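You operate a simulated robot arm through the tools that you are given. There is no shell and no other tool.

You run a simulated two-armed robot. Do the job below in one go: nothing can be reset, and whatever is moved stays where it is left.

JOB
Test the sap of the leaf in the red cup for nitrate.
Fine: meter knob to NITRATE and left there; press the leaf with the pestle and put that back on its spot; dip the probe, then rinse it and park it in its STORE well; the cup stays.

Only the result counts: the job must be done as asked and must still hold three seconds after the hand-in. Knocking over, shifting, dropping, spilling or breaking anything else fails it.

ROBOT AND FRAMES
Two 7-joint arms with three-finger grippers on one trunk that stands fixed in place. Base frame: the origin is at the foot of the trunk, x ahead of it, y to its left, z up; the work surface is at about z = 800. Lengths are in mm, angles in rad, forces in N, time in s.
The left shoulder is at [70, 146, 1212], the right one opposite. With the tool pointing down near the work surface each hand reaches from about 220 to 660 mm from the base axis, measured 20 degrees to its own side. Payload 2.2 kg a hand.
Tool frame (each hand has its own): the origin (TCP) lies between the finger pads and is the grasp point; the fingertips stand 28 mm ahead of it; z points along the fingers, y is the line along which they close. The gripper opens to 102 mm; its body begins 71 mm behind the TCP.
Orientation is told as [roll, pitch, yaw] about the base's x, y, z axes, in that order, counted from this pose: with the fingers straight down and closing along the base's y, the tool's x points along the base's -x, its y along +y and its z along -z.

CONTROLS
- The arms move only by the tool servo_tool. It takes "left_steps", "right_steps" or both (then of equal length, played together; a hand with none holds still); each is a list of rows, each an object (a shift or turn left out is 0, a gripper value left out holds the last) with "offset": the shift along the tool's x, y, z in mm, a list of three; "turn": the turn, a rotation vector about the tool's x, y, z in rad, a list of three; "fingers": the opening, from 0 (shut) to 1 (fully open). In form: [{"offset": [x, y, z], "turn": [rx, ry, rz], "fingers": fingers}, ...]. A call has 1 to 20 rows; each row shifts and turns the commanded pose from where the row before left it, along the tool's axes as they then stand. Each row takes 0.2 s and may step no farther than 50 mm and 0.15 rad from the row before; otherwise, or with a gripper value out of range, the whole call is refused. Where a pose cannot be reached the arm comes as near as it can. A force on the tool above 40 N (or 10 N above the force at the start of the call, whichever is more), or a blocked arm, ends the call early, and 0.2 s more pass. The fingers move at their own pace (about 203.5 mm/s each) and stop on an object; they squeeze with about 36 N. The grip force told is the motor's: it shows also when the fingers shut on nothing. Time passes only in rows, and 0.2 s behind the last, so rows that do not move let the fingers close. The reply holds the time, the measured pose of the TCP, the force on the tool along the base axes, the opening and the grip force, in the units named above and with some noise, with the torque about the TCP (base axes, N m) and any sound that the robot's microphone picked up.
- Cameras (640 x 400 px; columns grow to the right, rows downward): "scene" is now at [108.6, 52.8, 1427]; the picture's right is [0.65, -0.76, 0.00], its down [-0.54, -0.46, -0.70] and it looks along [0.53, 0.45, -0.71] (base axes); focal length 334 px, centre (320, 200). "left" rides on the left gripper at [72, 38, -86] in its tool frame; the picture's right is [-0.46, 0.89, 0.00], its down [-0.60, -0.32, -0.73] and it looks along [-0.65, -0.34, 0.68] (tool axes); focal length 256 px, centre (320, 200). "right" rides on the right gripper at [69, 44, -86] in its tool frame; the picture's right is [-0.53, 0.84, 0.00], its down [-0.58, -0.37, -0.73] and it looks along [-0.62, -0.39, 0.68] (tool axes); focal length 256 px, centre (320, 200). There is no depth. A picture from a camera that has moved, and an enlarged one, comes with that camera's place and axes in the base frame and with its lens.
- camera(camera): a new picture of that camera. It takes no simulated time.
- slide_trunk(by): slides the trunk up (or, below 0, down) by that many mm; the arms and the scene camera ride with it, the base frame stays. It gives what a move gives, with no picture.
- head_to(pan, tilt): turns the head with the scene camera to pan (to the left, within 1.501 rad either way) and tilt (down, from -0.506 to 1.204), counted from straight ahead of the robot. It gives what a move gives.
- enlarge(camera, box): a new picture of the part [left, top, right, bottom] of that camera's present view, enlarged. It takes no simulated time.
- sign_off(): hands the job in; it is judged then, once.

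Places have to be worked out from the pictures, the camera data and where the tool is seen. Open the grippers and draw the arms clear of the work before you hand the job in, unless the task says otherwise.

The tools are called after "Call:" by a JSON object that holds its "op" and its "data". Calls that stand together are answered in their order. servo_tool: Moves the arms, as the interface text tells. Its arguments: {"type":"object","properties":{"left_steps":{"type":"array"},"right_steps":{"type":"array"}},"required":[]} The other tools are called the same way: slide_trunk (by) moves the trunk up or down; head_to (pan, tilt) turns the head that bears the scene camera; camera (camera) takes a picture; enlarge (camera, box) takes an enlarged picture of a part of a camera's view; sign_off () hands the job in.

At the start:

```text
time: 0.0
left_tool_pos: [320.0, 384.2, 1157.7]
left_orientation: [0.0, 0.002, -0.003]
left_contact_force: [-0.4, -0.6, -0.6]
left_torque: [0.0, -0.03, 0.02]
left_grip_width: 101.7
left_grasp_force: 0.0
right_tool_pos: [407.3, 67.8, 1170.7]
right_orientation: [0.001, 0.001, 0.0]
right_contact_force: [0.3, -0.2, 1.0]
right_torque: [0.01, 0.0, 0.02]
right_grip_width: 102.1
right_grasp_force: 0.1
trunk travel left (down, up): [-750.0, 190.0]
head pan, tilt (commanded): [0.709, 0.796]
```

scene: 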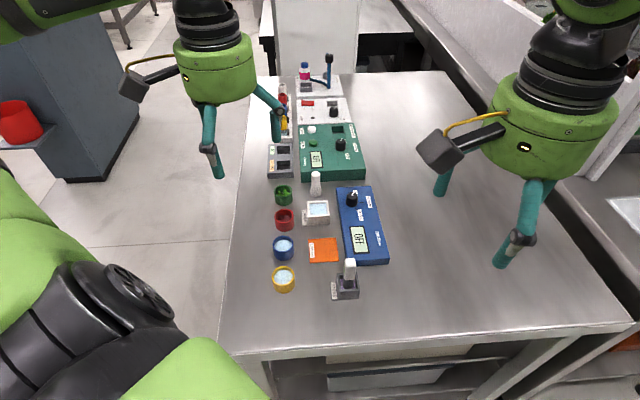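
right: 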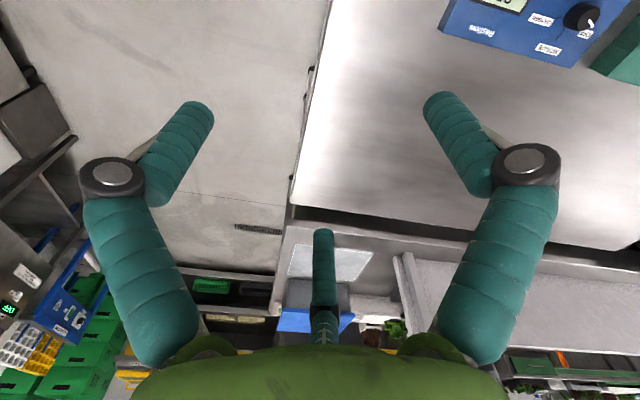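
left: 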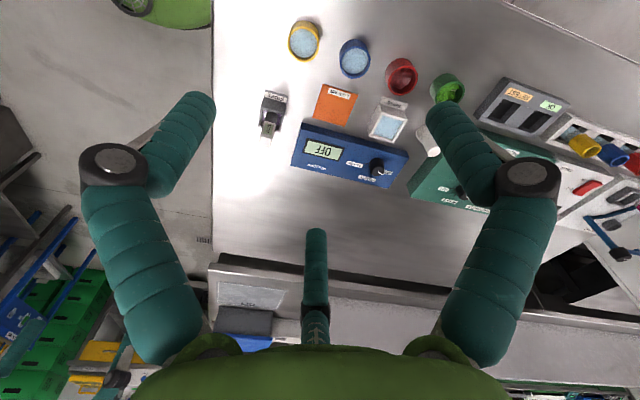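

I'll begin by looking closely at the bench: the scene camera shows cups, two meters (blue and green), a probe in a holder and a pestle. I take enlarged pictures to read labels.

Call:
{"op": "enlarge", "data": {"camera": "scene", "box": [250, 160, 410, 310]}}

Call:
{"op": "enlarge", "data": {"camera": "scene", "box": [250, 50, 390, 190]}}

Call:
{"op": "enlarge", "data": {"camera": "left", "box": [240, 0, 480, 220]}}

Call:
{"op": "enlarge", "data": {"camera": "left", "box": [400, 60, 640, 280]}}

```text
2.67 times, centred on (330, 235) of scene
camera zoom: at [108.6, 52.8, 1427.0], right [0.65, -0.76, 0.0], down [-0.54, -0.46, -0.7], along [0.53, 0.45, -0.71], focal length 891 px, centre (293, 107)
```

zoom: 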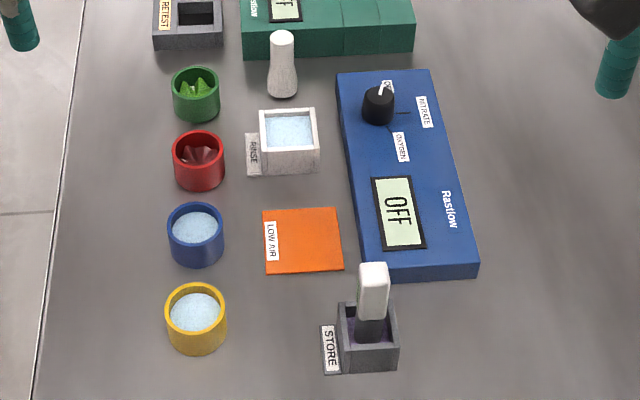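

```text
2.86 times, centred on (320, 120) of scene
camera zoom: at [108.6, 52.8, 1427.0], right [0.65, -0.76, 0.0], down [-0.54, -0.46, -0.7], along [0.53, 0.45, -0.71], focal length 955 px, centre (320, 429)
```

zoom: 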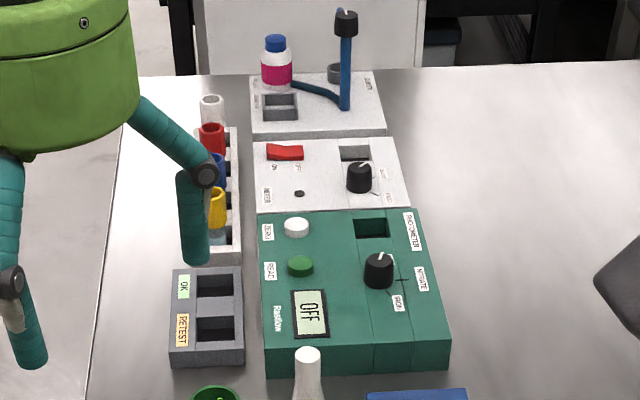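

```text
1.82 times, centred on (360, 110) of left
camera zoom: at [247.7, 422.7, 1244.3], right [0.47, 0.88, 0.0], down [0.6, -0.32, 0.73], along [0.65, -0.34, -0.68], focal length 465 px, centre (247, 364)
```

zoom: 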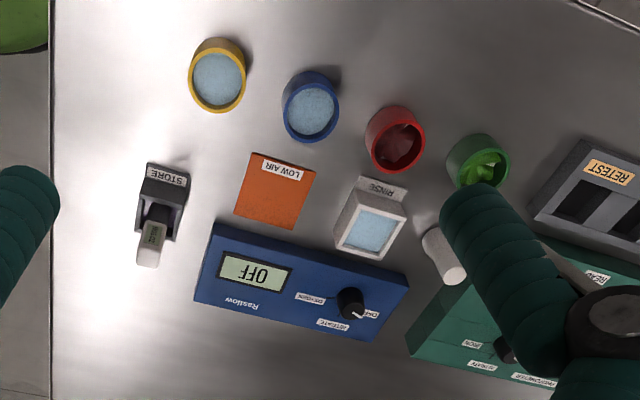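

```text
1.82 times, centred on (520, 170) of left
camera zoom: at [247.7, 422.7, 1244.3], right [0.47, 0.88, 0.0], down [0.6, -0.32, 0.73], along [0.65, -0.34, -0.68], focal length 465 px, centre (-44, 254)
```

zoom: 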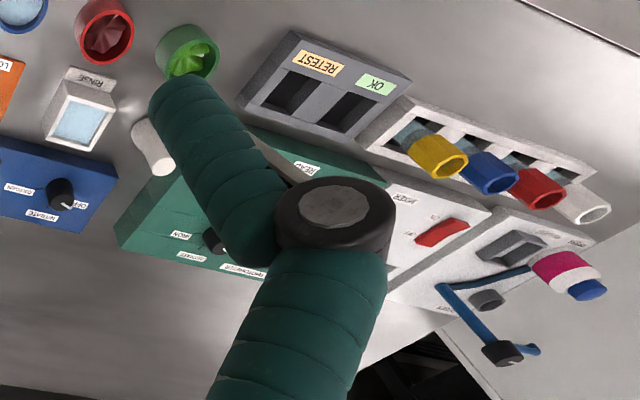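

The blue Rastlow meter (OFF/OXYGEN/NITRATE knob) is the probe's meter; the probe stands in the STORE well, the pestle next to the RINSE box, red cup with a leaf between green and blue cups. I zoom in harder on each piece for details.

Call:
{"op": "enlarge", "data": {"camera": "scene", "box": [330, 180, 390, 218]}}

Call:
{"op": "enlarge", "data": {"camera": "scene", "box": [290, 160, 350, 230]}}

Call:
{"op": "enlarge", "data": {"camera": "scene", "box": [320, 250, 380, 310]}}

Call:
{"op": "enlarge", "data": {"camera": "left", "box": [340, 120, 420, 190]}}

Call:
{"op": "enlarge", "data": {"camera": "left", "box": [240, 70, 320, 150]}}

```text
10.53 times, centred on (360, 199) of scene
camera zoom: at [108.6, 52.8, 1427.0], right [0.65, -0.76, 0.0], down [-0.54, -0.46, -0.7], along [0.53, 0.45, -0.71], focal length 3517 px, centre (-101, 210)
```

zoom: 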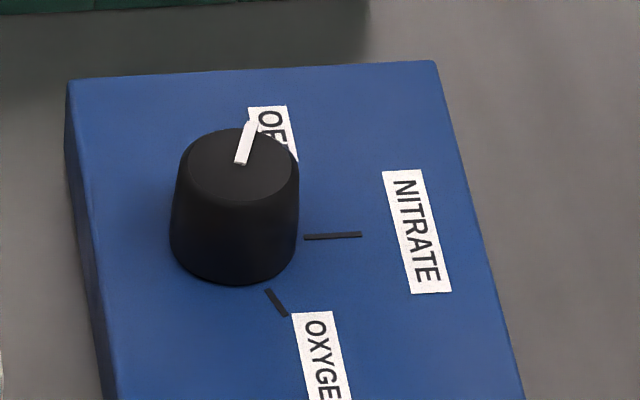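

```text
5.71 times, centred on (320, 195) of scene
camera zoom: at [108.6, 52.8, 1427.0], right [0.65, -0.76, 0.0], down [-0.54, -0.46, -0.7], along [0.53, 0.45, -0.71], focal length 1909 px, centre (320, 229)
```

zoom: 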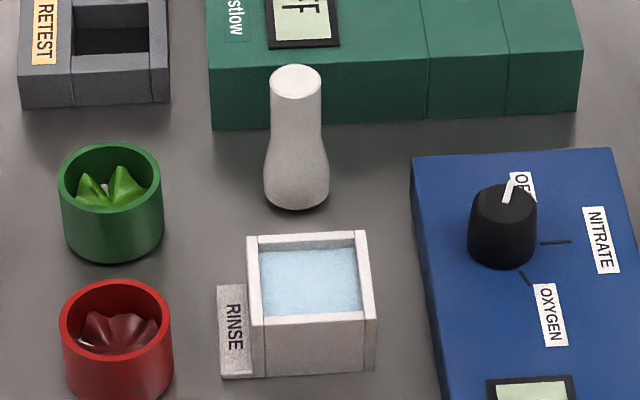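

```text
6.67 times, centred on (350, 280) of scene
camera zoom: at [108.6, 52.8, 1427.0], right [0.65, -0.76, 0.0], down [-0.54, -0.46, -0.7], along [0.53, 0.45, -0.71], focal length 2227 px, centre (120, -333)
```

zoom: 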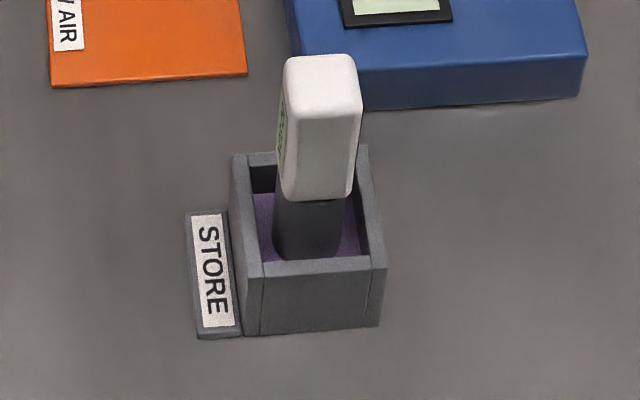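

```text
5.71 times, centred on (380, 155) of left
camera zoom: at [247.7, 422.7, 1244.3], right [0.47, 0.88, 0.0], down [0.6, -0.32, 0.73], along [0.65, -0.34, -0.68], focal length 1463 px, centre (-23, 457)
```

zoom: 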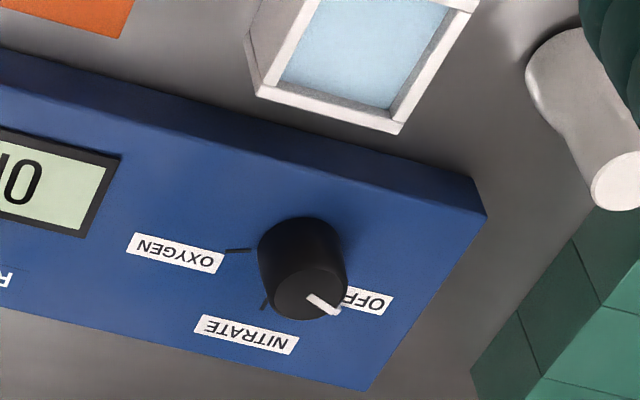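

```text
5.00 times, centred on (280, 110) of left
camera zoom: at [247.7, 422.7, 1244.3], right [0.47, 0.88, 0.0], down [0.6, -0.32, 0.73], along [0.65, -0.34, -0.68], focal length 1280 px, centre (520, 650)
```

zoom: 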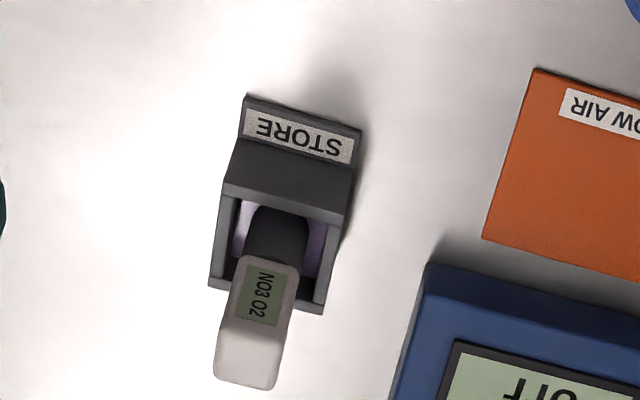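

Positions worked out so far (base frame): red cup ≈ (449, 458), rim ≈ 840; knob ≈ (600, 371, 842); pestle ≈ (588, 477), ~70 tall; RINSE ≈ (528, 418); STORE well ≈ (412, 239), with the probe top at ≈ 910. I move the left hand over the middle for a closer look and draw the right hand away to its own side.

Call:
{"op": "servo_tool", "data": {"left_steps": [{"offset": [-36, 10, 10]}, {"offset": [-36, 10, 10]}, {"offset": [-36, 10, 10]}, {"offset": [-36, 10, 10]}, {"offset": [-36, 10, 10]}], "right_steps": [{"offset": [5, -45, 0]}, {"offset": [5, -45, 0]}, {"offset": [5, -45, 0]}, {"offset": [5, -45, 0]}, {"offset": [5, -45, 0]}]}}

```text
time: 1.2
left_tool_pos: [501.0, 429.8, 1109.1]
left_orientation: [0.003, 0.003, -0.004]
left_contact_force: [0.9, -0.8, 0.2]
left_torque: [0.06, 0.03, -0.01]
left_grip_width: 101.8
left_grasp_force: 0.0
right_tool_pos: [384.5, -157.6, 1170.4]
right_orientation: [0.004, 0.002, 0.0]
right_contact_force: [-0.7, 0.1, -0.3]
right_torque: [0.03, 0.0, -0.01]
right_grip_width: 102.0
right_grasp_force: 0.1
trunk travel left (down, up): [-750.0, 190.0]
head pan, tilt (commanded): [0.709, 0.796]
```

The hand reached the commanded pose. I take pictures from the new place.

Call:
{"op": "camera", "data": {"camera": "left"}}

Call:
{"op": "camera", "data": {"camera": "scene"}}

Call:
{"op": "camera", "data": {"camera": "right"}}

```text
taken
camera left: at [429.5, 469.9, 1195.2], right [0.47, 0.88, 0.0], down [0.6, -0.32, 0.73], along [0.65, -0.34, -0.68], focal length 256 px, centre (320, 200)
```

left: 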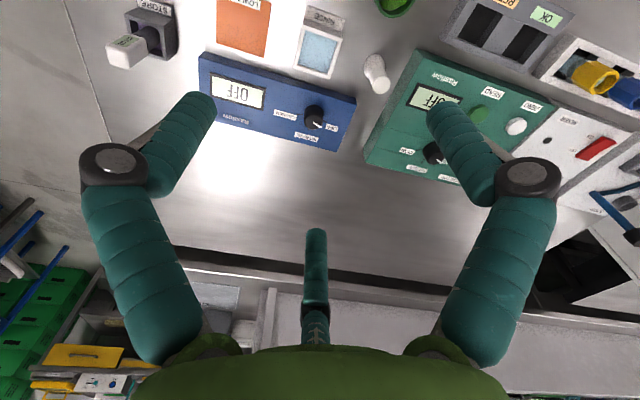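

```text
taken
camera scene: at [110.4, 50.3, 1427.0], right [0.65, -0.76, 0.0], down [-0.54, -0.46, -0.7], along [0.53, 0.46, -0.71], focal length 334 px, centre (320, 200)
```

scene: 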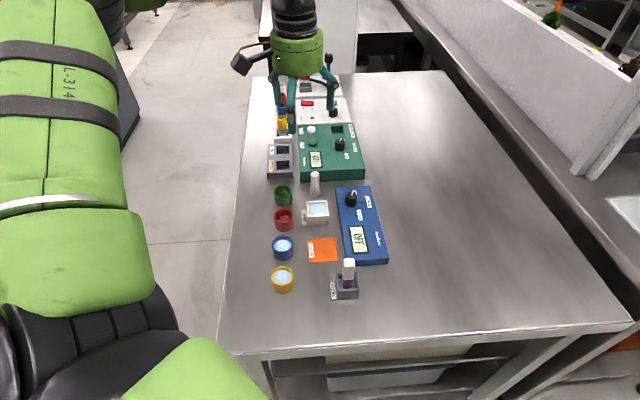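

```text
taken
camera right: at [313.9, -114.4, 1255.6], right [0.53, 0.85, 0.0], down [0.58, -0.37, 0.73], along [0.62, -0.39, -0.68], focal length 256 px, centre (320, 200)
```

right: 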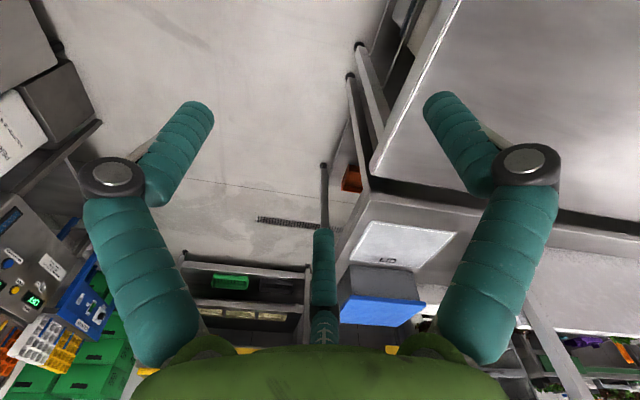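

The hand reached (501, 430, 1109) without trouble. The pestle and knob are far out, so I lower the trunk by 130 mm to gain reach near the bench (hand then at ≈ 979, still above everything here).

Call:
{"op": "slide_trunk", "data": {"by": -130}}

```text
time: 2.8
left_tool_pos: [500.2, 433.0, 979.3]
left_orientation: [0.001, 0.001, -0.001]
left_contact_force: [0.5, -1.2, 1.2]
left_torque: [0.02, 0.01, -0.02]
left_grip_width: 101.9
left_grasp_force: 0.1
right_tool_pos: [382.3, -155.9, 1040.3]
right_orientation: [0.001, 0.001, 0.001]
right_contact_force: [-1.2, -0.9, -0.3]
right_torque: [-0.06, -0.02, -0.02]
right_grip_width: 102.1
right_grasp_force: 0.0
trunk travel left (down, up): [-620.0, 320.0]
head pan, tilt (commanded): [0.709, 0.796]
```

Now I move above the knob estimate (600, 371) at z ≈ 950 and half close the fingers to learn how they converge.

Call:
{"op": "servo_tool", "data": {"left_steps": [{"offset": [-33.3, -20.7, 9.7], "fingers": 0.5}, {"offset": [-33.3, -20.7, 9.7]}, {"offset": [-33.3, -20.7, 9.7]}, {"offset": [0, 0, 0]}]}}

Call:
{"op": "camera", "data": {"camera": "left"}}

Call:
{"op": "camera", "data": {"camera": "scene"}}

```text
time: 3.8
left_tool_pos: [600.1, 370.2, 950.7]
left_orientation: [0.0, -0.002, -0.003]
left_contact_force: [-0.3, 0.0, 0.5]
left_torque: [-0.01, 0.0, -0.03]
left_grip_width: 50.8
left_grasp_force: 0.1
right_tool_pos: [381.9, -155.4, 1041.6]
right_orientation: [-0.001, -0.001, -0.001]
right_contact_force: [-0.4, -0.2, 0.6]
right_torque: [0.01, -0.03, 0.0]
right_grip_width: 101.9
right_grasp_force: 0.0
trunk travel left (down, up): [-620.0, 320.0]
head pan, tilt (commanded): [0.709, 0.796]
```

```text
taken
camera left: at [526.4, 410.1, 1036.6], right [0.47, 0.88, 0.0], down [0.6, -0.32, 0.73], along [0.65, -0.34, -0.68], focal length 256 px, centre (320, 200)
```

left: 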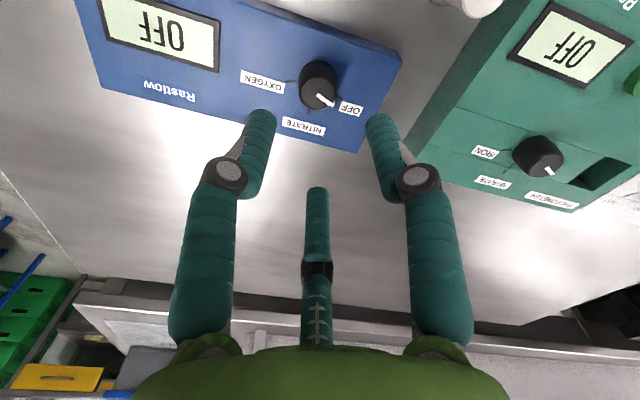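

```text
taken
camera scene: at [107.5, 53.4, 1297.1], right [0.65, -0.76, 0.0], down [-0.54, -0.47, -0.7], along [0.53, 0.45, -0.71], focal length 334 px, centre (320, 200)
```

scene: 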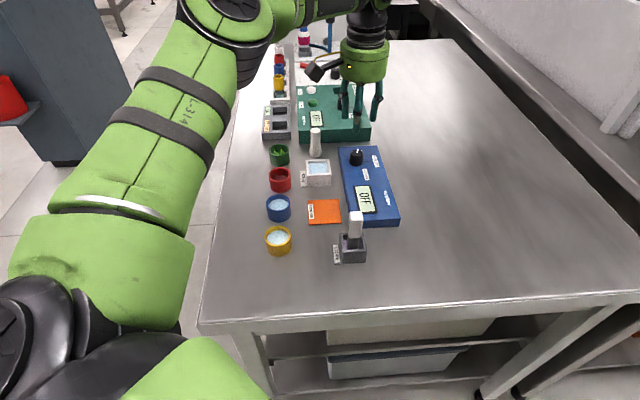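

The fingers converge radially as a three-jaw chuck centred on the TCP (tips at tool angles 90°, −30°, 210°). I zoom in on the knob for an exact position and angles.

Call:
{"op": "enlarge", "data": {"camera": "left", "box": [230, 40, 410, 152]}}

Call:
{"op": "enlarge", "data": {"camera": "scene", "box": [250, 110, 410, 270]}}

Call:
{"op": "enlarge", "data": {"camera": "scene", "box": [335, 140, 395, 178]}}

```text
3.56 times, centred on (320, 96) of left
camera zoom: at [526.4, 410.1, 1036.6], right [0.47, 0.88, 0.0], down [0.6, -0.32, 0.73], along [0.65, -0.34, -0.68], focal length 910 px, centre (320, 570)
```

zoom: 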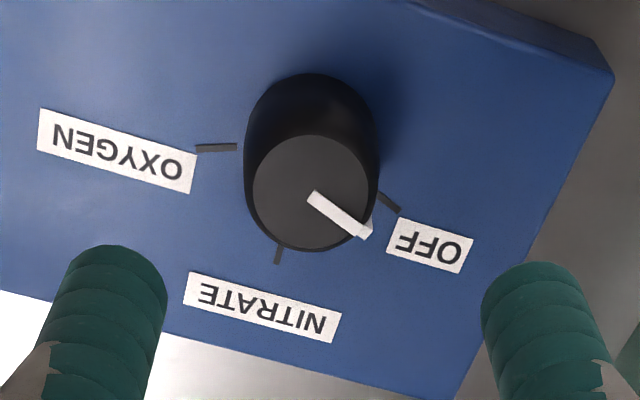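

```text
2.50 times, centred on (330, 190) of scene
camera zoom: at [107.5, 53.4, 1297.1], right [0.65, -0.76, 0.0], down [-0.54, -0.47, -0.7], along [0.53, 0.45, -0.71], focal length 835 px, centre (295, 225)
```

zoom: 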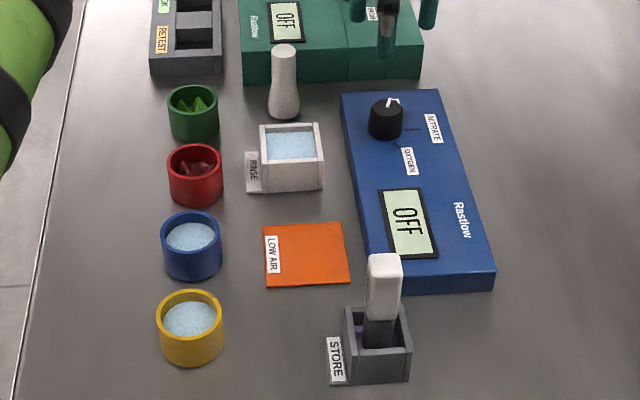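

```text
10.53 times, centred on (365, 159) of scene
camera zoom: at [107.5, 53.4, 1297.1], right [0.65, -0.76, 0.0], down [-0.54, -0.47, -0.7], along [0.53, 0.45, -0.71], focal length 3517 px, centre (-154, 632)
```

zoom: 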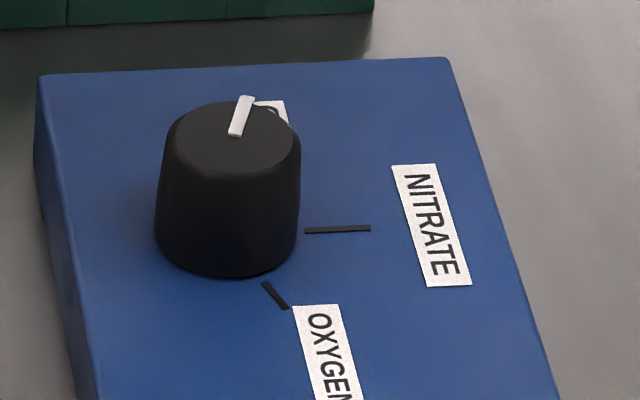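

Knob: top centre ≈ (599, 370, 852), panel ≈ 830; ticks at about +24° (OFF), −45° (NITRATE), −113° (OXYGEN), so about 1.2 rad clockwise seen from above. I pre-turn the hand to yaw +0.55 and come down around the knob with the fingers half open.

Call:
{"op": "servo_tool", "data": {"left_steps": [{"offset": [0, 0, 15], "turn": [0, 0, -0.1375]}, {"offset": [0, 0, 15], "turn": [0, 0, -0.1375]}, {"offset": [0, 0, 10], "turn": [0, 0, -0.1375]}, {"offset": [0, 0, 10], "turn": [0, 0, -0.1375]}, {"offset": [0, 0, 0]}]}}

Call:
{"op": "camera", "data": {"camera": "left"}}

Call:
{"op": "enlarge", "data": {"camera": "scene", "box": [310, 100, 410, 180]}}

```text
time: 5.0
left_tool_pos: [595.1, 371.2, 901.5]
left_orientation: [-0.002, -0.002, 0.551]
left_contact_force: [0.2, -0.1, 0.1]
left_torque: [0.01, -0.04, 0.0]
left_grip_width: 51.2
left_grasp_force: 0.1
left hand out of reach, approached as far as the arm can: row 3
right_tool_pos: [383.4, -154.7, 1040.6]
right_orientation: [-0.001, 0.0, 0.0]
right_contact_force: [0.5, -0.5, 0.0]
right_torque: [0.01, -0.02, 0.01]
right_grip_width: 101.9
right_grasp_force: 0.1
trunk travel left (down, up): [-620.0, 320.0]
head pan, tilt (commanded): [0.709, 0.796]
```

```text
taken
camera left: at [512.8, 366.1, 986.3], right [-0.07, 1.0, 0.0], down [0.68, 0.05, 0.73], along [0.73, 0.05, -0.68], focal length 256 px, centre (320, 200)
```

left: 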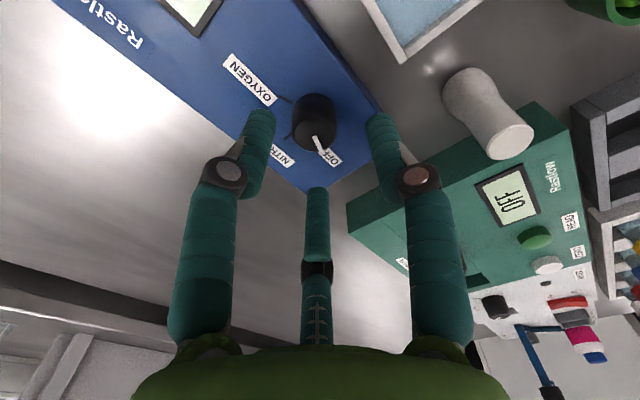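

```text
5.00 times, centred on (360, 140) of scene
camera zoom: at [108.5, 52.7, 1297.0], right [0.65, -0.76, 0.0], down [-0.54, -0.46, -0.7], along [0.53, 0.45, -0.71], focal length 1670 px, centre (120, 500)
```

zoom: 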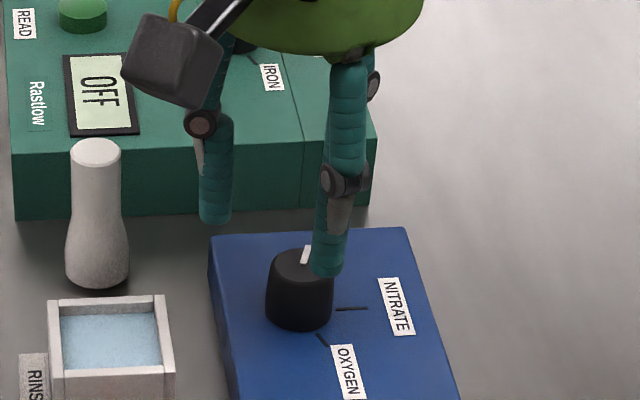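

The arm ran out of reach as the hand came down (about 5 mm short). I raise the hand by 150 mm and then lower the trunk by 150 mm so that the shoulder sits nearer to the bench height.

Call:
{"op": "servo_tool", "data": {"left_steps": [{"offset": [0, 0, -30]}, {"offset": [0, 0, -30]}, {"offset": [0, 0, -30]}, {"offset": [0, 0, -30]}, {"offset": [0, 0, -30]}]}}

Call:
{"op": "slide_trunk", "data": {"by": -150}}

Call:
{"op": "camera", "data": {"camera": "scene"}}

```text
time: 6.2
left_tool_pos: [585.3, 369.1, 1047.9]
left_orientation: [0.0, -0.001, 0.549]
left_contact_force: [-0.8, 0.5, -0.2]
left_torque: [0.0, -0.04, -0.02]
left_grip_width: 51.1
left_grasp_force: 0.0
left hand out of reach, approached as far as the arm can: row 4, 5
right_tool_pos: [381.4, -156.7, 1040.4]
right_orientation: [0.001, -0.002, 0.001]
right_contact_force: [0.4, -0.6, 0.1]
right_torque: [-0.02, 0.02, 0.01]
right_grip_width: 101.9
right_grasp_force: 0.1
trunk travel left (down, up): [-620.0, 320.0]
head pan, tilt (commanded): [0.709, 0.796]
```

```text
time: 7.9
left_tool_pos: [587.3, 368.4, 897.7]
left_orientation: [0.0, -0.002, 0.548]
left_contact_force: [0.3, -0.2, -0.4]
left_torque: [-0.01, 0.02, 0.01]
left_grip_width: 50.8
left_grasp_force: 0.0
right_tool_pos: [383.2, -155.6, 891.0]
right_orientation: [0.001, 0.002, 0.001]
right_contact_force: [-0.7, 1.6, -0.3]
right_torque: [-0.03, -0.01, 0.0]
right_grip_width: 102.2
right_grasp_force: 0.0
trunk travel left (down, up): [-470.0, 470.0]
head pan, tilt (commanded): [0.709, 0.796]
```

```text
taken
camera scene: at [108.4, 52.8, 1147.1], right [0.65, -0.76, 0.0], down [-0.54, -0.46, -0.7], along [0.53, 0.45, -0.71], focal length 334 px, centre (320, 200)
```

scene: 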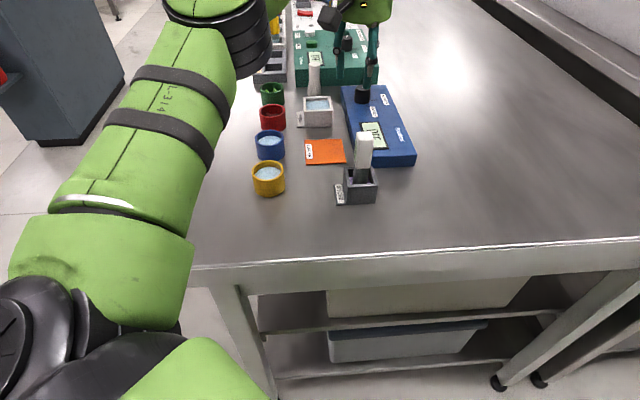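

Reach peaks when the TCP is ≈ 146 mm below the shoulder (max ≈ 572 mm out from the shoulder with the tool straight down), so I went too far down; the shoulder should sit near 1016. I raise the trunk by 84 mm and give the hand a small outward tilt (0.07 rad) to gain the few millimetres the knob needs.

Call:
{"op": "slide_trunk", "data": {"by": 84}}

Call:
{"op": "servo_tool", "data": {"left_steps": [{"offset": [0, 0, 20], "turn": [0.0105, -0.0692, 0]}, {"offset": [0, 0, 20]}, {"offset": [0, 0, 0]}]}}

```text
time: 9.1
left_tool_pos: [586.3, 369.3, 982.0]
left_orientation: [0.001, 0.0, 0.549]
left_contact_force: [0.3, -0.1, -1.0]
left_torque: [0.02, 0.03, -0.01]
left_grip_width: 51.0
left_grasp_force: 0.1
right_tool_pos: [382.6, -155.6, 975.5]
right_orientation: [0.0, 0.0, -0.001]
right_contact_force: [0.8, -0.2, -1.3]
right_torque: [0.02, -0.03, 0.0]
right_grip_width: 102.1
right_grasp_force: 0.1
trunk travel left (down, up): [-554.0, 386.0]
head pan, tilt (commanded): [0.709, 0.796]
```

```text
time: 9.9
left_tool_pos: [587.2, 369.7, 942.6]
left_orientation: [-0.012, -0.071, 0.55]
left_contact_force: [-0.7, -0.7, 0.4]
left_torque: [-0.01, 0.0, 0.02]
left_grip_width: 50.9
left_grasp_force: 0.1
right_tool_pos: [381.9, -155.1, 975.3]
right_orientation: [0.0, -0.002, -0.001]
right_contact_force: [-0.1, -0.2, -0.3]
right_torque: [-0.03, 0.02, 0.04]
right_grip_width: 102.1
right_grasp_force: 0.1
trunk travel left (down, up): [-554.0, 386.0]
head pan, tilt (commanded): [0.709, 0.796]
```

The commanded pose follows the reached one, and the tilt points outward as meant. I move to ≈ (599, 370, 893), straight above the knob, and check alignment.

Call:
{"op": "servo_tool", "data": {"left_steps": [{"offset": [-3.4, -2.7, 25.3]}, {"offset": [-3.4, -2.7, 25.3]}, {"offset": [0, 0, 0]}]}}

Call:
{"op": "camera", "data": {"camera": "left"}}

Call:
{"op": "enlarge", "data": {"camera": "scene", "box": [310, 60, 410, 140]}}

```text
time: 10.7
left_tool_pos: [599.3, 369.8, 892.3]
left_orientation: [-0.013, -0.069, 0.55]
left_contact_force: [-0.5, -0.8, 0.4]
left_torque: [0.0, 0.0, 0.01]
left_grip_width: 51.3
left_grasp_force: 0.0
right_tool_pos: [382.2, -156.3, 974.3]
right_orientation: [0.0, -0.001, 0.0]
right_contact_force: [0.0, -0.2, -1.0]
right_torque: [-0.01, -0.04, -0.01]
right_grip_width: 102.0
right_grasp_force: 0.1
trunk travel left (down, up): [-554.0, 386.0]
head pan, tilt (commanded): [0.709, 0.796]
```

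```text
taken
camera left: at [512.1, 363.4, 972.3], right [-0.07, 1.0, 0.02], down [0.63, 0.02, 0.78], along [0.77, 0.07, -0.63], focal length 256 px, centre (320, 200)
```

left: 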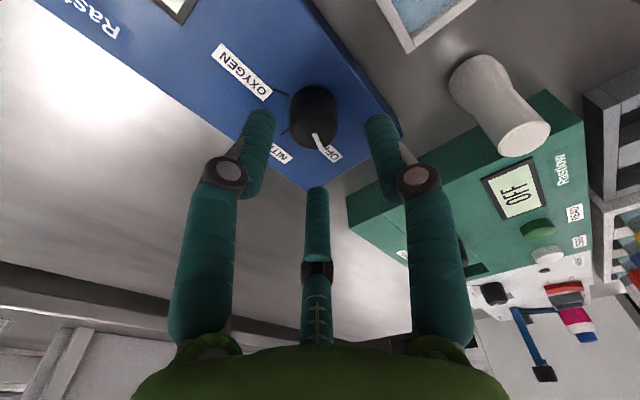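

```text
5.00 times, centred on (360, 100) of scene
camera zoom: at [108.3, 52.8, 1231.1], right [0.65, -0.76, 0.0], down [-0.54, -0.46, -0.7], along [0.53, 0.45, -0.71], focal length 1670 px, centre (120, 700)
```

zoom: 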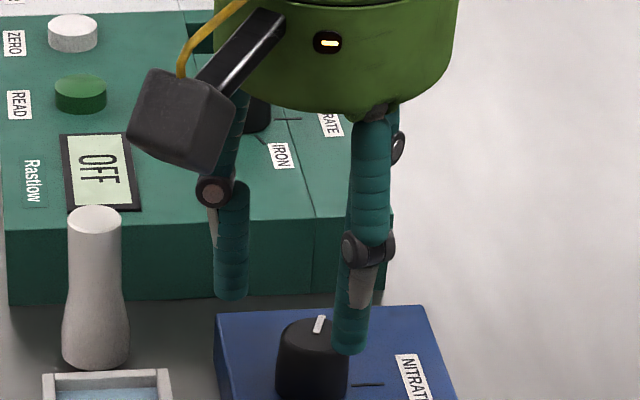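

Alignment checks out (knob top re-measured at ≈ (599, 370)). I go down 29 mm and close the fingers on the knob.

Call:
{"op": "servo_tool", "data": {"left_steps": [{"offset": [1.0, 0.15, 14.5]}, {"offset": [1.0, 0.15, 14.5]}, {"offset": [0, 0, 0]}, {"fingers": 0.3}, {"fingers": 0.15}, {"offset": [0, 0, 0]}, {"offset": [0, 0, 0]}]}}

Call:
{"op": "camera", "data": {"camera": "left"}}

Call:
{"op": "enlarge", "data": {"camera": "scene", "box": [310, 60, 410, 140]}}

```text
time: 12.3
left_tool_pos: [598.1, 367.9, 862.6]
left_orientation: [-0.011, -0.067, 0.547]
left_contact_force: [-6.6, -9.0, -5.6]
left_torque: [-0.35, 0.16, -0.16]
left_grip_width: 29.7
left_grasp_force: 10.9
right_tool_pos: [382.1, -157.3, 974.7]
right_orientation: [0.002, -0.001, 0.0]
right_contact_force: [0.4, -0.3, 0.3]
right_torque: [0.03, 0.0, -0.01]
right_grip_width: 101.9
right_grasp_force: 0.2
trunk travel left (down, up): [-554.0, 386.0]
head pan, tilt (commanded): [0.709, 0.796]
```

```text
taken
camera left: at [511.9, 361.5, 943.3], right [-0.06, 1.0, 0.02], down [0.63, 0.02, 0.77], along [0.77, 0.06, -0.63], focal length 256 px, centre (320, 200)
```

left: 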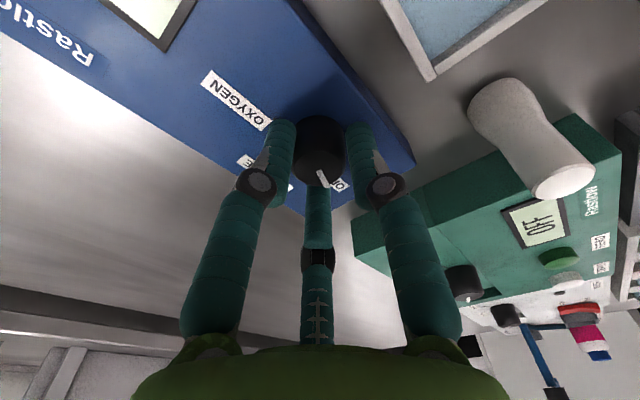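

```text
5.00 times, centred on (360, 100) of scene
camera zoom: at [108.3, 51.7, 1231.0], right [0.65, -0.76, 0.0], down [-0.54, -0.46, -0.7], along [0.53, 0.46, -0.71], focal length 1670 px, centre (120, 700)
```

zoom: 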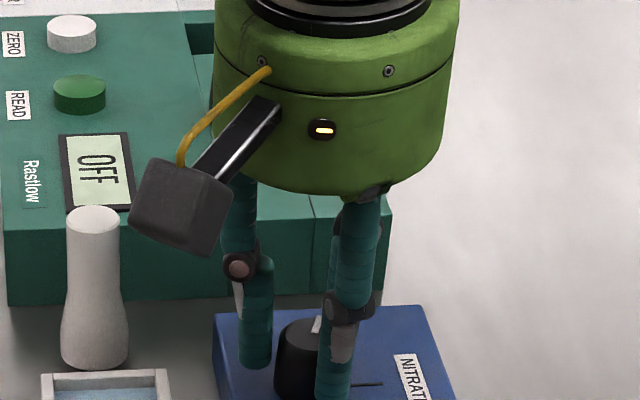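

The fingers hold the knob (29.7 mm), but there is a sideways load of ≈ 11 N because the knob centre lies ~2 mm off my axis. I ease the hand by about (−1.5, −2.2) mm to relieve it.

Call:
{"op": "servo_tool", "data": {"left_steps": [{"offset": [2.4, -1.1, 0]}, {"offset": [0, 0, 0]}]}}

```text
time: 12.9
left_tool_pos: [599.3, 367.2, 862.5]
left_orientation: [-0.011, -0.073, 0.549]
left_contact_force: [-0.9, -4.3, -4.0]
left_torque: [0.04, 0.12, -0.08]
left_grip_width: 30.0
left_grasp_force: 10.9
right_tool_pos: [383.2, -155.8, 974.8]
right_orientation: [0.002, 0.0, 0.001]
right_contact_force: [0.2, 0.2, -0.4]
right_torque: [-0.02, -0.02, -0.02]
right_grip_width: 101.9
right_grasp_force: 0.0
trunk travel left (down, up): [-554.0, 386.0]
head pan, tilt (commanded): [0.709, 0.796]
```

Load dropped to ≈ 4 N. I ease another millimetre and start turning clockwise, first 0.6 rad.

Call:
{"op": "servo_tool", "data": {"left_steps": [{"offset": [0.6, -1.0, 0]}, {"turn": [0, 0, 0.1]}, {"turn": [0, 0, 0.1]}, {"turn": [0, 0, 0.1]}, {"turn": [0, 0, 0.1]}, {"turn": [0, 0, 0.1]}, {"turn": [0, 0, 0.1]}, {"offset": [0, 0, 0]}]}}

Call:
{"op": "camera", "data": {"camera": "left"}}

Call:
{"op": "enlarge", "data": {"camera": "scene", "box": [310, 80, 410, 160]}}

```text
time: 14.7
left_tool_pos: [598.8, 367.7, 862.0]
left_orientation: [0.031, -0.065, -0.054]
left_contact_force: [8.7, 2.5, 6.9]
left_torque: [-0.56, -0.5, -0.03]
left_grip_width: 28.4
left_grasp_force: 44.8
right_tool_pos: [382.9, -156.0, 976.3]
right_orientation: [-0.002, 0.003, 0.0]
right_contact_force: [0.8, 0.0, -0.7]
right_torque: [0.01, 0.01, 0.01]
right_grip_width: 102.1
right_grasp_force: 0.2
trunk travel left (down, up): [-554.0, 386.0]
head pan, tilt (commanded): [0.709, 0.796]
```

```text
taken
camera left: at [523.2, 407.4, 945.1], right [0.51, 0.86, 0.06], down [0.54, -0.37, 0.76], along [0.67, -0.36, -0.65], focal length 256 px, centre (320, 200)
```

left: 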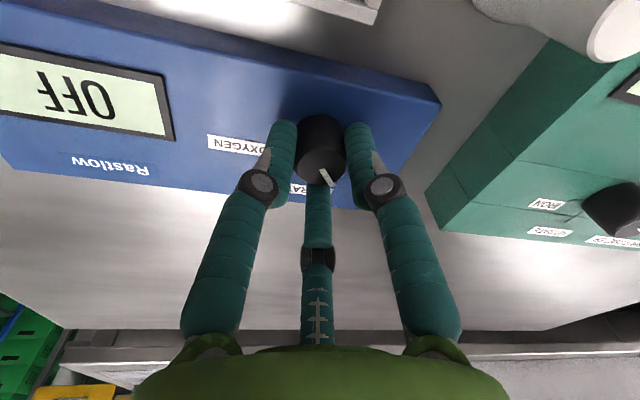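

```text
5.00 times, centred on (360, 120) of scene
camera zoom: at [108.9, 52.8, 1231.1], right [0.65, -0.76, 0.0], down [-0.54, -0.46, -0.7], along [0.53, 0.45, -0.72], focal length 1670 px, centre (120, 600)
```

zoom: 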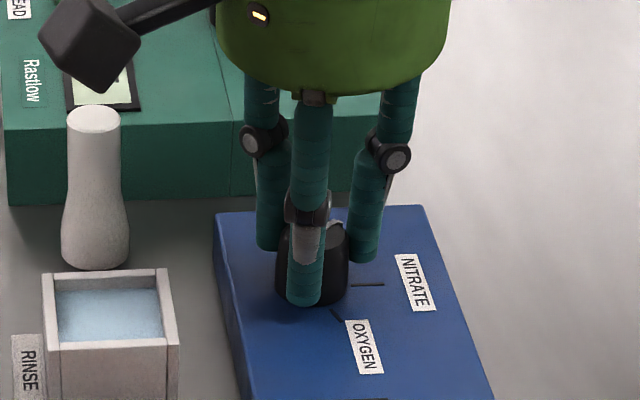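

The knob moved with the hand (the pointer keeps its place in the hand camera). I turn the other 0.6 rad.

Call:
{"op": "servo_tool", "data": {"left_steps": [{"turn": [0, 0, 0.1]}, {"turn": [0, 0, 0.1]}, {"turn": [0, 0, 0.1]}, {"turn": [0, 0, 0.1]}, {"turn": [0, 0, 0.1]}, {"turn": [0, 0, 0.1]}, {"offset": [0, 0, 0]}]}}

Call:
{"op": "camera", "data": {"camera": "left"}}

Call:
{"op": "enlarge", "data": {"camera": "scene", "box": [310, 80, 410, 160]}}

```text
time: 16.3
left_tool_pos: [600.2, 367.4, 863.7]
left_orientation: [0.062, -0.037, -0.654]
left_contact_force: [12.5, 3.9, 11.9]
left_torque: [-0.51, -0.4, -0.03]
left_grip_width: 28.4
left_grasp_force: 44.9
right_tool_pos: [383.3, -155.2, 975.7]
right_orientation: [0.001, -0.001, 0.0]
right_contact_force: [0.4, -0.8, -0.7]
right_torque: [-0.02, 0.02, 0.01]
right_grip_width: 102.2
right_grasp_force: 0.2
trunk travel left (down, up): [-554.0, 386.0]
head pan, tilt (commanded): [0.709, 0.796]
```

```text
taken
camera left: at [559.0, 439.7, 948.4], right [0.9, 0.42, 0.07], down [0.24, -0.64, 0.73], along [0.35, -0.64, -0.68], focal length 256 px, centre (320, 200)
```

left: 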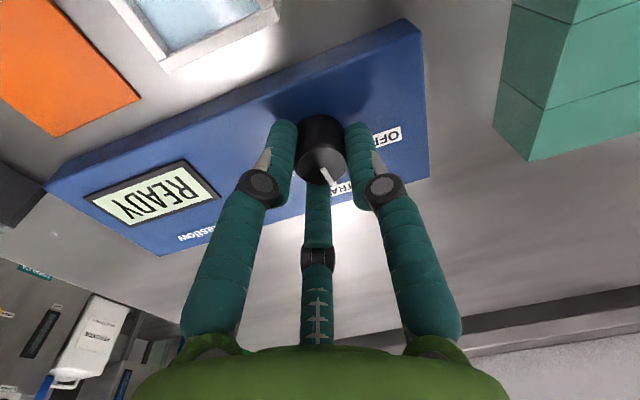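

```text
5.00 times, centred on (360, 120) of scene
camera zoom: at [108.9, 52.5, 1231.1], right [0.65, -0.76, 0.0], down [-0.54, -0.46, -0.7], along [0.53, 0.45, -0.71], focal length 1670 px, centre (120, 600)
```

zoom: 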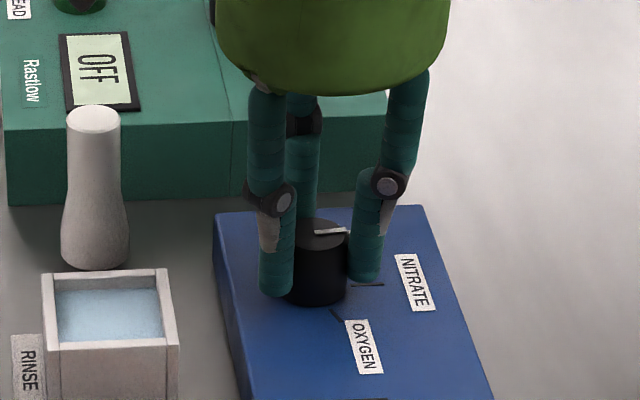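

The display now reads READY and the pointer aims at the NITRATE tick; the meter itself has not moved. I open the fingers and lift off.

Call:
{"op": "servo_tool", "data": {"left_steps": [{"fingers": 0.35}, {"fingers": 0.5}, {"offset": [0, 0, 0]}, {"offset": [0, 0, -20]}, {"offset": [0, 0, -30]}, {"offset": [0, 0, -30]}]}}

Call:
{"op": "camera", "data": {"camera": "left"}}

Call:
{"op": "enlarge", "data": {"camera": "scene", "box": [310, 80, 410, 160]}}

```text
time: 17.7
left_tool_pos: [592.8, 364.1, 942.9]
left_orientation: [0.063, -0.036, -0.653]
left_contact_force: [0.1, 0.7, 0.3]
left_torque: [0.04, -0.05, 0.0]
left_grip_width: 51.3
left_grasp_force: 0.1
right_tool_pos: [382.7, -156.2, 974.7]
right_orientation: [0.003, -0.002, 0.0]
right_contact_force: [1.1, -0.4, -0.5]
right_torque: [0.01, -0.01, 0.0]
right_grip_width: 102.3
right_grasp_force: 0.0
trunk travel left (down, up): [-554.0, 386.0]
head pan, tilt (commanded): [0.709, 0.796]
```

```text
taken
camera left: at [553.1, 437.0, 1028.2], right [0.9, 0.42, 0.07], down [0.24, -0.64, 0.73], along [0.35, -0.64, -0.68], focal length 256 px, centre (320, 200)
```

left: 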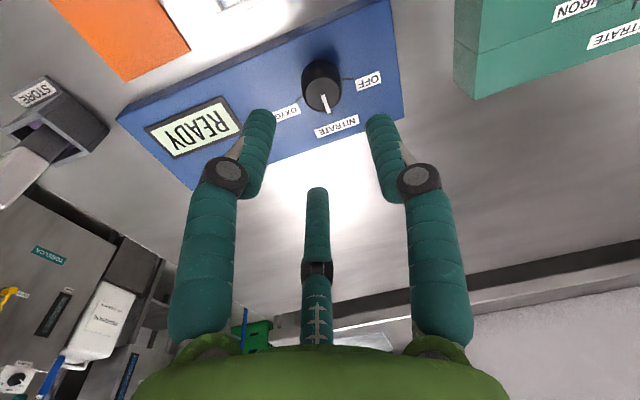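

```text
5.00 times, centred on (360, 120) of scene
camera zoom: at [108.1, 52.3, 1231.1], right [0.65, -0.76, 0.0], down [-0.54, -0.46, -0.7], along [0.53, 0.46, -0.71], focal length 1670 px, centre (120, 600)
```

zoom: 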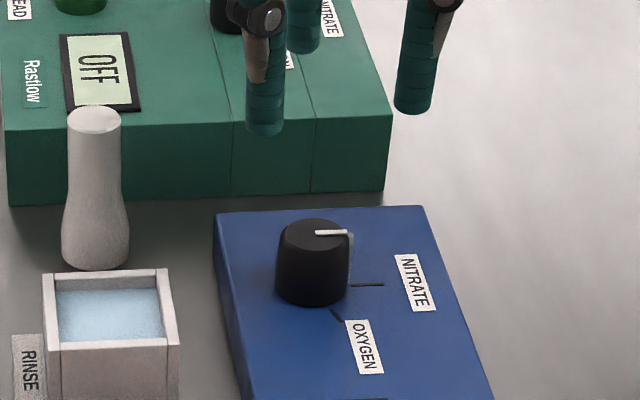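

The knob pointer sits exactly on NITRATE and the display reads READY. Next the pestle (≈ (588, 478), top ≈ 867, Ø 22 top/31 base): it is ~615 mm from the shoulder, so I'll need an outward tilt. First I level the hand and turn it to yaw ≈ 0.2, so that a gap between fingers faces the photometer.

Call:
{"op": "servo_tool", "data": {"left_steps": [{"offset": [0, 0, -10], "turn": [0.0607, 0.0348, 0]}, {"turn": [0, 0, -0.142]}, {"turn": [0, 0, -0.142]}, {"turn": [0, 0, -0.142]}, {"turn": [0, 0, -0.142]}, {"turn": [0, 0, -0.142]}, {"turn": [0, 0, -0.142]}, {"offset": [0, 0, 0]}]}}

```text
time: 19.5
left_tool_pos: [592.6, 363.4, 953.3]
left_orientation: [0.0, -0.002, 0.201]
left_contact_force: [-0.5, 0.2, 0.1]
left_torque: [0.0, 0.0, -0.01]
left_grip_width: 50.9
left_grasp_force: 0.0
right_tool_pos: [382.8, -155.8, 975.6]
right_orientation: [0.0, -0.001, 0.0]
right_contact_force: [-0.6, 0.2, 0.5]
right_torque: [0.02, 0.04, 0.01]
right_grip_width: 102.0
right_grasp_force: 0.0
trunk travel left (down, up): [-554.0, 386.0]
head pan, tilt (commanded): [0.709, 0.796]
```

The hand is level at yaw 0.2. I move inward to ≈ (530, 440, 953) and tilt the fingers outward by 0.3 rad toward the pestle, then look.

Call:
{"op": "servo_tool", "data": {"left_steps": [{"offset": [15.4, 29.2, 0]}, {"offset": [15.4, 29.2, 0]}, {"offset": [15.4, 29.2, 0]}, {"turn": [-0.0362, -0.0932, 0]}, {"turn": [-0.0362, -0.0932, 0]}, {"turn": [-0.0362, -0.0932, 0]}, {"offset": [0, 0, 0]}]}}

Call:
{"op": "camera", "data": {"camera": "left"}}

Call:
{"op": "camera", "data": {"camera": "scene"}}

```text
time: 21.1
left_tool_pos: [529.5, 441.1, 952.3]
left_orientation: [0.112, -0.281, 0.185]
left_contact_force: [-0.3, -0.6, 0.1]
left_torque: [0.0, 0.0, 0.02]
left_grip_width: 51.2
left_grasp_force: 0.0
right_tool_pos: [384.0, -155.8, 974.1]
right_orientation: [0.0, 0.0, 0.001]
right_contact_force: [1.2, 1.4, -0.7]
right_torque: [-0.01, -0.01, 0.0]
right_grip_width: 102.0
right_grasp_force: 0.1
trunk travel left (down, up): [-554.0, 386.0]
head pan, tilt (commanded): [0.709, 0.796]
```

```text
taken
camera left: at [432.0, 451.9, 1018.2], right [0.25, 0.94, 0.22], down [0.46, -0.32, 0.83], along [0.85, -0.11, -0.51], focal length 256 px, centre (320, 200)
```

left: 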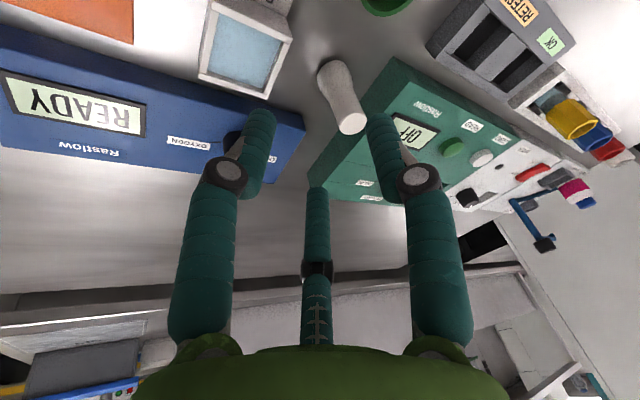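

```text
taken
camera scene: at [109.0, 52.7, 1231.0], right [0.65, -0.76, 0.0], down [-0.54, -0.46, -0.7], along [0.53, 0.45, -0.72], focal length 334 px, centre (320, 200)
```

scene: 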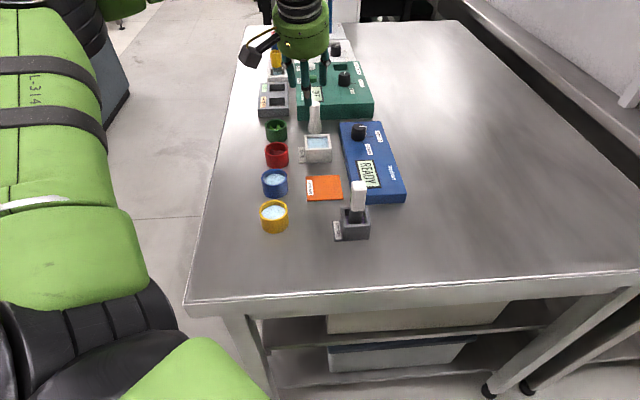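

I zoom in on the pestle from both cameras to fix its position.

Call:
{"op": "enlarge", "data": {"camera": "left", "box": [290, 40, 390, 140]}}

Call:
{"op": "enlarge", "data": {"camera": "scene", "box": [290, 70, 350, 170]}}

```text
4.00 times, centred on (340, 90) of left
camera zoom: at [432.0, 451.9, 1018.2], right [0.25, 0.94, 0.22], down [0.46, -0.32, 0.83], along [0.85, -0.11, -0.51], focal length 1024 px, centre (240, 640)
```

zoom: 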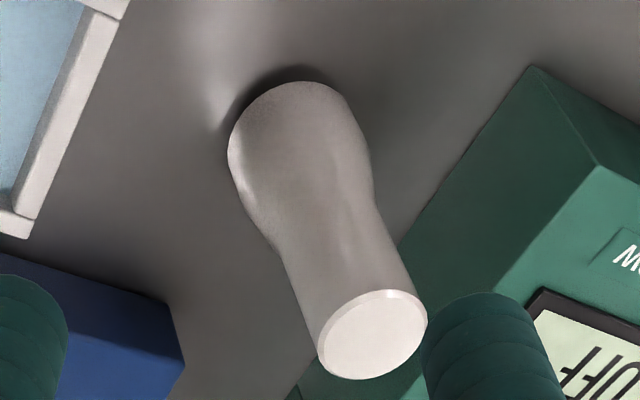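

```text
4.00 times, centred on (320, 120) of scene
camera zoom: at [109.0, 52.7, 1231.0], right [0.65, -0.76, 0.0], down [-0.54, -0.46, -0.7], along [0.53, 0.45, -0.72], focal length 1336 px, centre (320, 520)
```

zoom: 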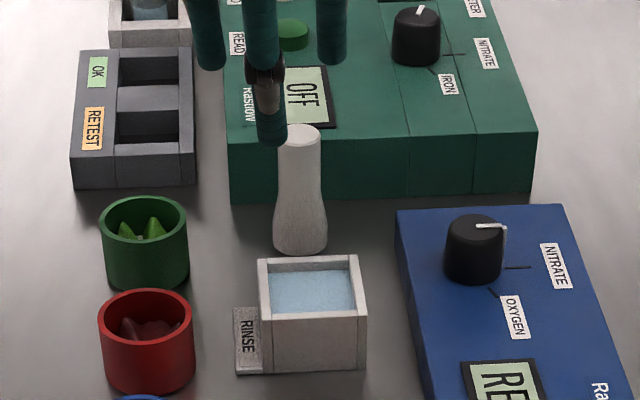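

Triangulated pestle centre ≈ (586, 477), top ≈ 869. I move the tilted hand to ≈ (582, 474, 915), above the pestle top, and check alignment before going down.

Call:
{"op": "servo_tool", "data": {"left_steps": [{"offset": [-15.1, 5.7, 17.9]}, {"offset": [-15.1, 5.7, 17.9]}, {"offset": [-15.1, 5.7, 17.9]}, {"offset": [0, 0, 0]}]}}

Call:
{"op": "camera", "data": {"camera": "left"}}

Call:
{"op": "enlarge", "data": {"camera": "scene", "box": [270, 40, 370, 140]}}

```text
time: 22.1
left_tool_pos: [580.6, 474.0, 915.4]
left_orientation: [0.109, -0.281, 0.184]
left_contact_force: [-0.1, -0.1, 0.3]
left_torque: [-0.03, -0.01, 0.01]
left_grip_width: 51.2
left_grasp_force: 0.1
right_tool_pos: [382.0, -155.6, 975.1]
right_orientation: [0.001, -0.002, 0.0]
right_contact_force: [-0.7, 0.8, 0.4]
right_torque: [0.01, 0.0, 0.0]
right_grip_width: 101.9
right_grasp_force: 0.0
trunk travel left (down, up): [-554.0, 386.0]
head pan, tilt (commanded): [0.709, 0.796]
```

```text
taken
camera left: at [483.8, 485.1, 981.8], right [0.25, 0.94, 0.22], down [0.45, -0.32, 0.83], along [0.85, -0.11, -0.51], focal length 256 px, centre (320, 200)
```

left: 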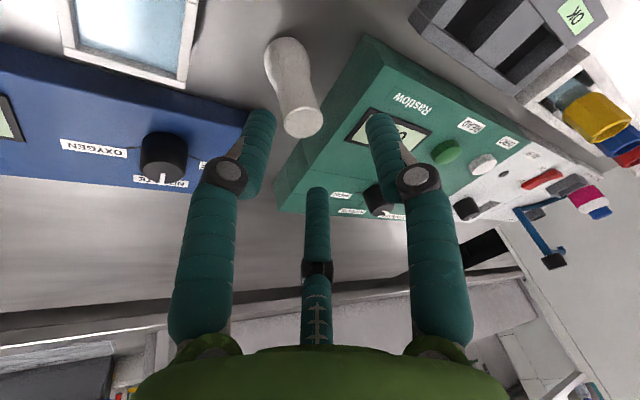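

```text
4.00 times, centred on (320, 90) of scene
camera zoom: at [108.0, 52.7, 1231.1], right [0.65, -0.76, 0.0], down [-0.54, -0.46, -0.7], along [0.53, 0.45, -0.71], focal length 1336 px, centre (320, 640)
```

zoom: 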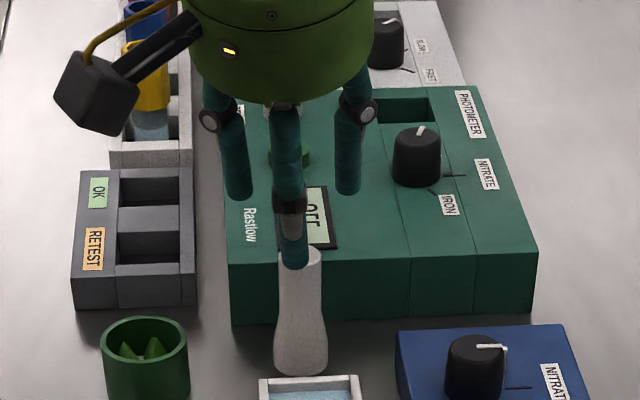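

Pestle top re-measured at ≈ (585, 475, 869), still in line. I descend vertically 43 mm so that the fingertips pass just below the pestle head's middle (tips ≈ 845).

Call:
{"op": "servo_tool", "data": {"left_steps": [{"offset": [3.93, -2.08, 13.6]}, {"offset": [3.93, -2.08, 13.6]}, {"offset": [3.93, -2.08, 13.6]}, {"offset": [0, 0, 0]}]}}

Call:
{"op": "camera", "data": {"camera": "left"}}

Call:
{"op": "enlarge", "data": {"camera": "scene", "box": [270, 60, 370, 160]}}

```text
time: 23.1
left_tool_pos: [582.2, 472.9, 872.2]
left_orientation: [0.112, -0.28, 0.184]
left_contact_force: [-0.6, -0.1, -0.1]
left_torque: [0.02, 0.0, -0.02]
left_grip_width: 50.9
left_grasp_force: 0.0
right_tool_pos: [382.8, -155.6, 975.4]
right_orientation: [0.001, 0.001, 0.0]
right_contact_force: [-0.1, 0.2, 0.2]
right_torque: [-0.02, -0.01, -0.01]
right_grip_width: 102.0
right_grasp_force: 0.1
trunk travel left (down, up): [-554.0, 386.0]
head pan, tilt (commanded): [0.709, 0.796]
```

```text
taken
camera left: at [484.3, 484.0, 938.2], right [0.25, 0.94, 0.22], down [0.46, -0.32, 0.83], along [0.85, -0.11, -0.51], focal length 256 px, centre (320, 200)
```

left: 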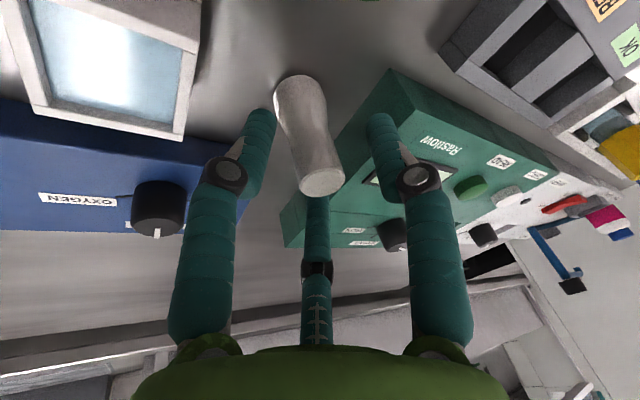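

```text
4.00 times, centred on (320, 110) of scene
camera zoom: at [108.3, 52.7, 1231.1], right [0.65, -0.76, 0.0], down [-0.54, -0.46, -0.7], along [0.53, 0.45, -0.71], focal length 1336 px, centre (320, 560)
```

zoom: 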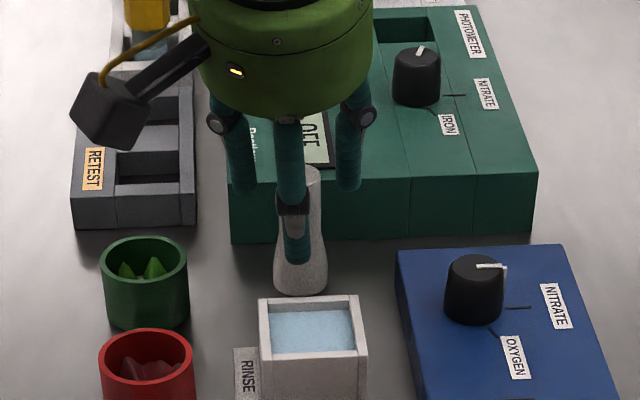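

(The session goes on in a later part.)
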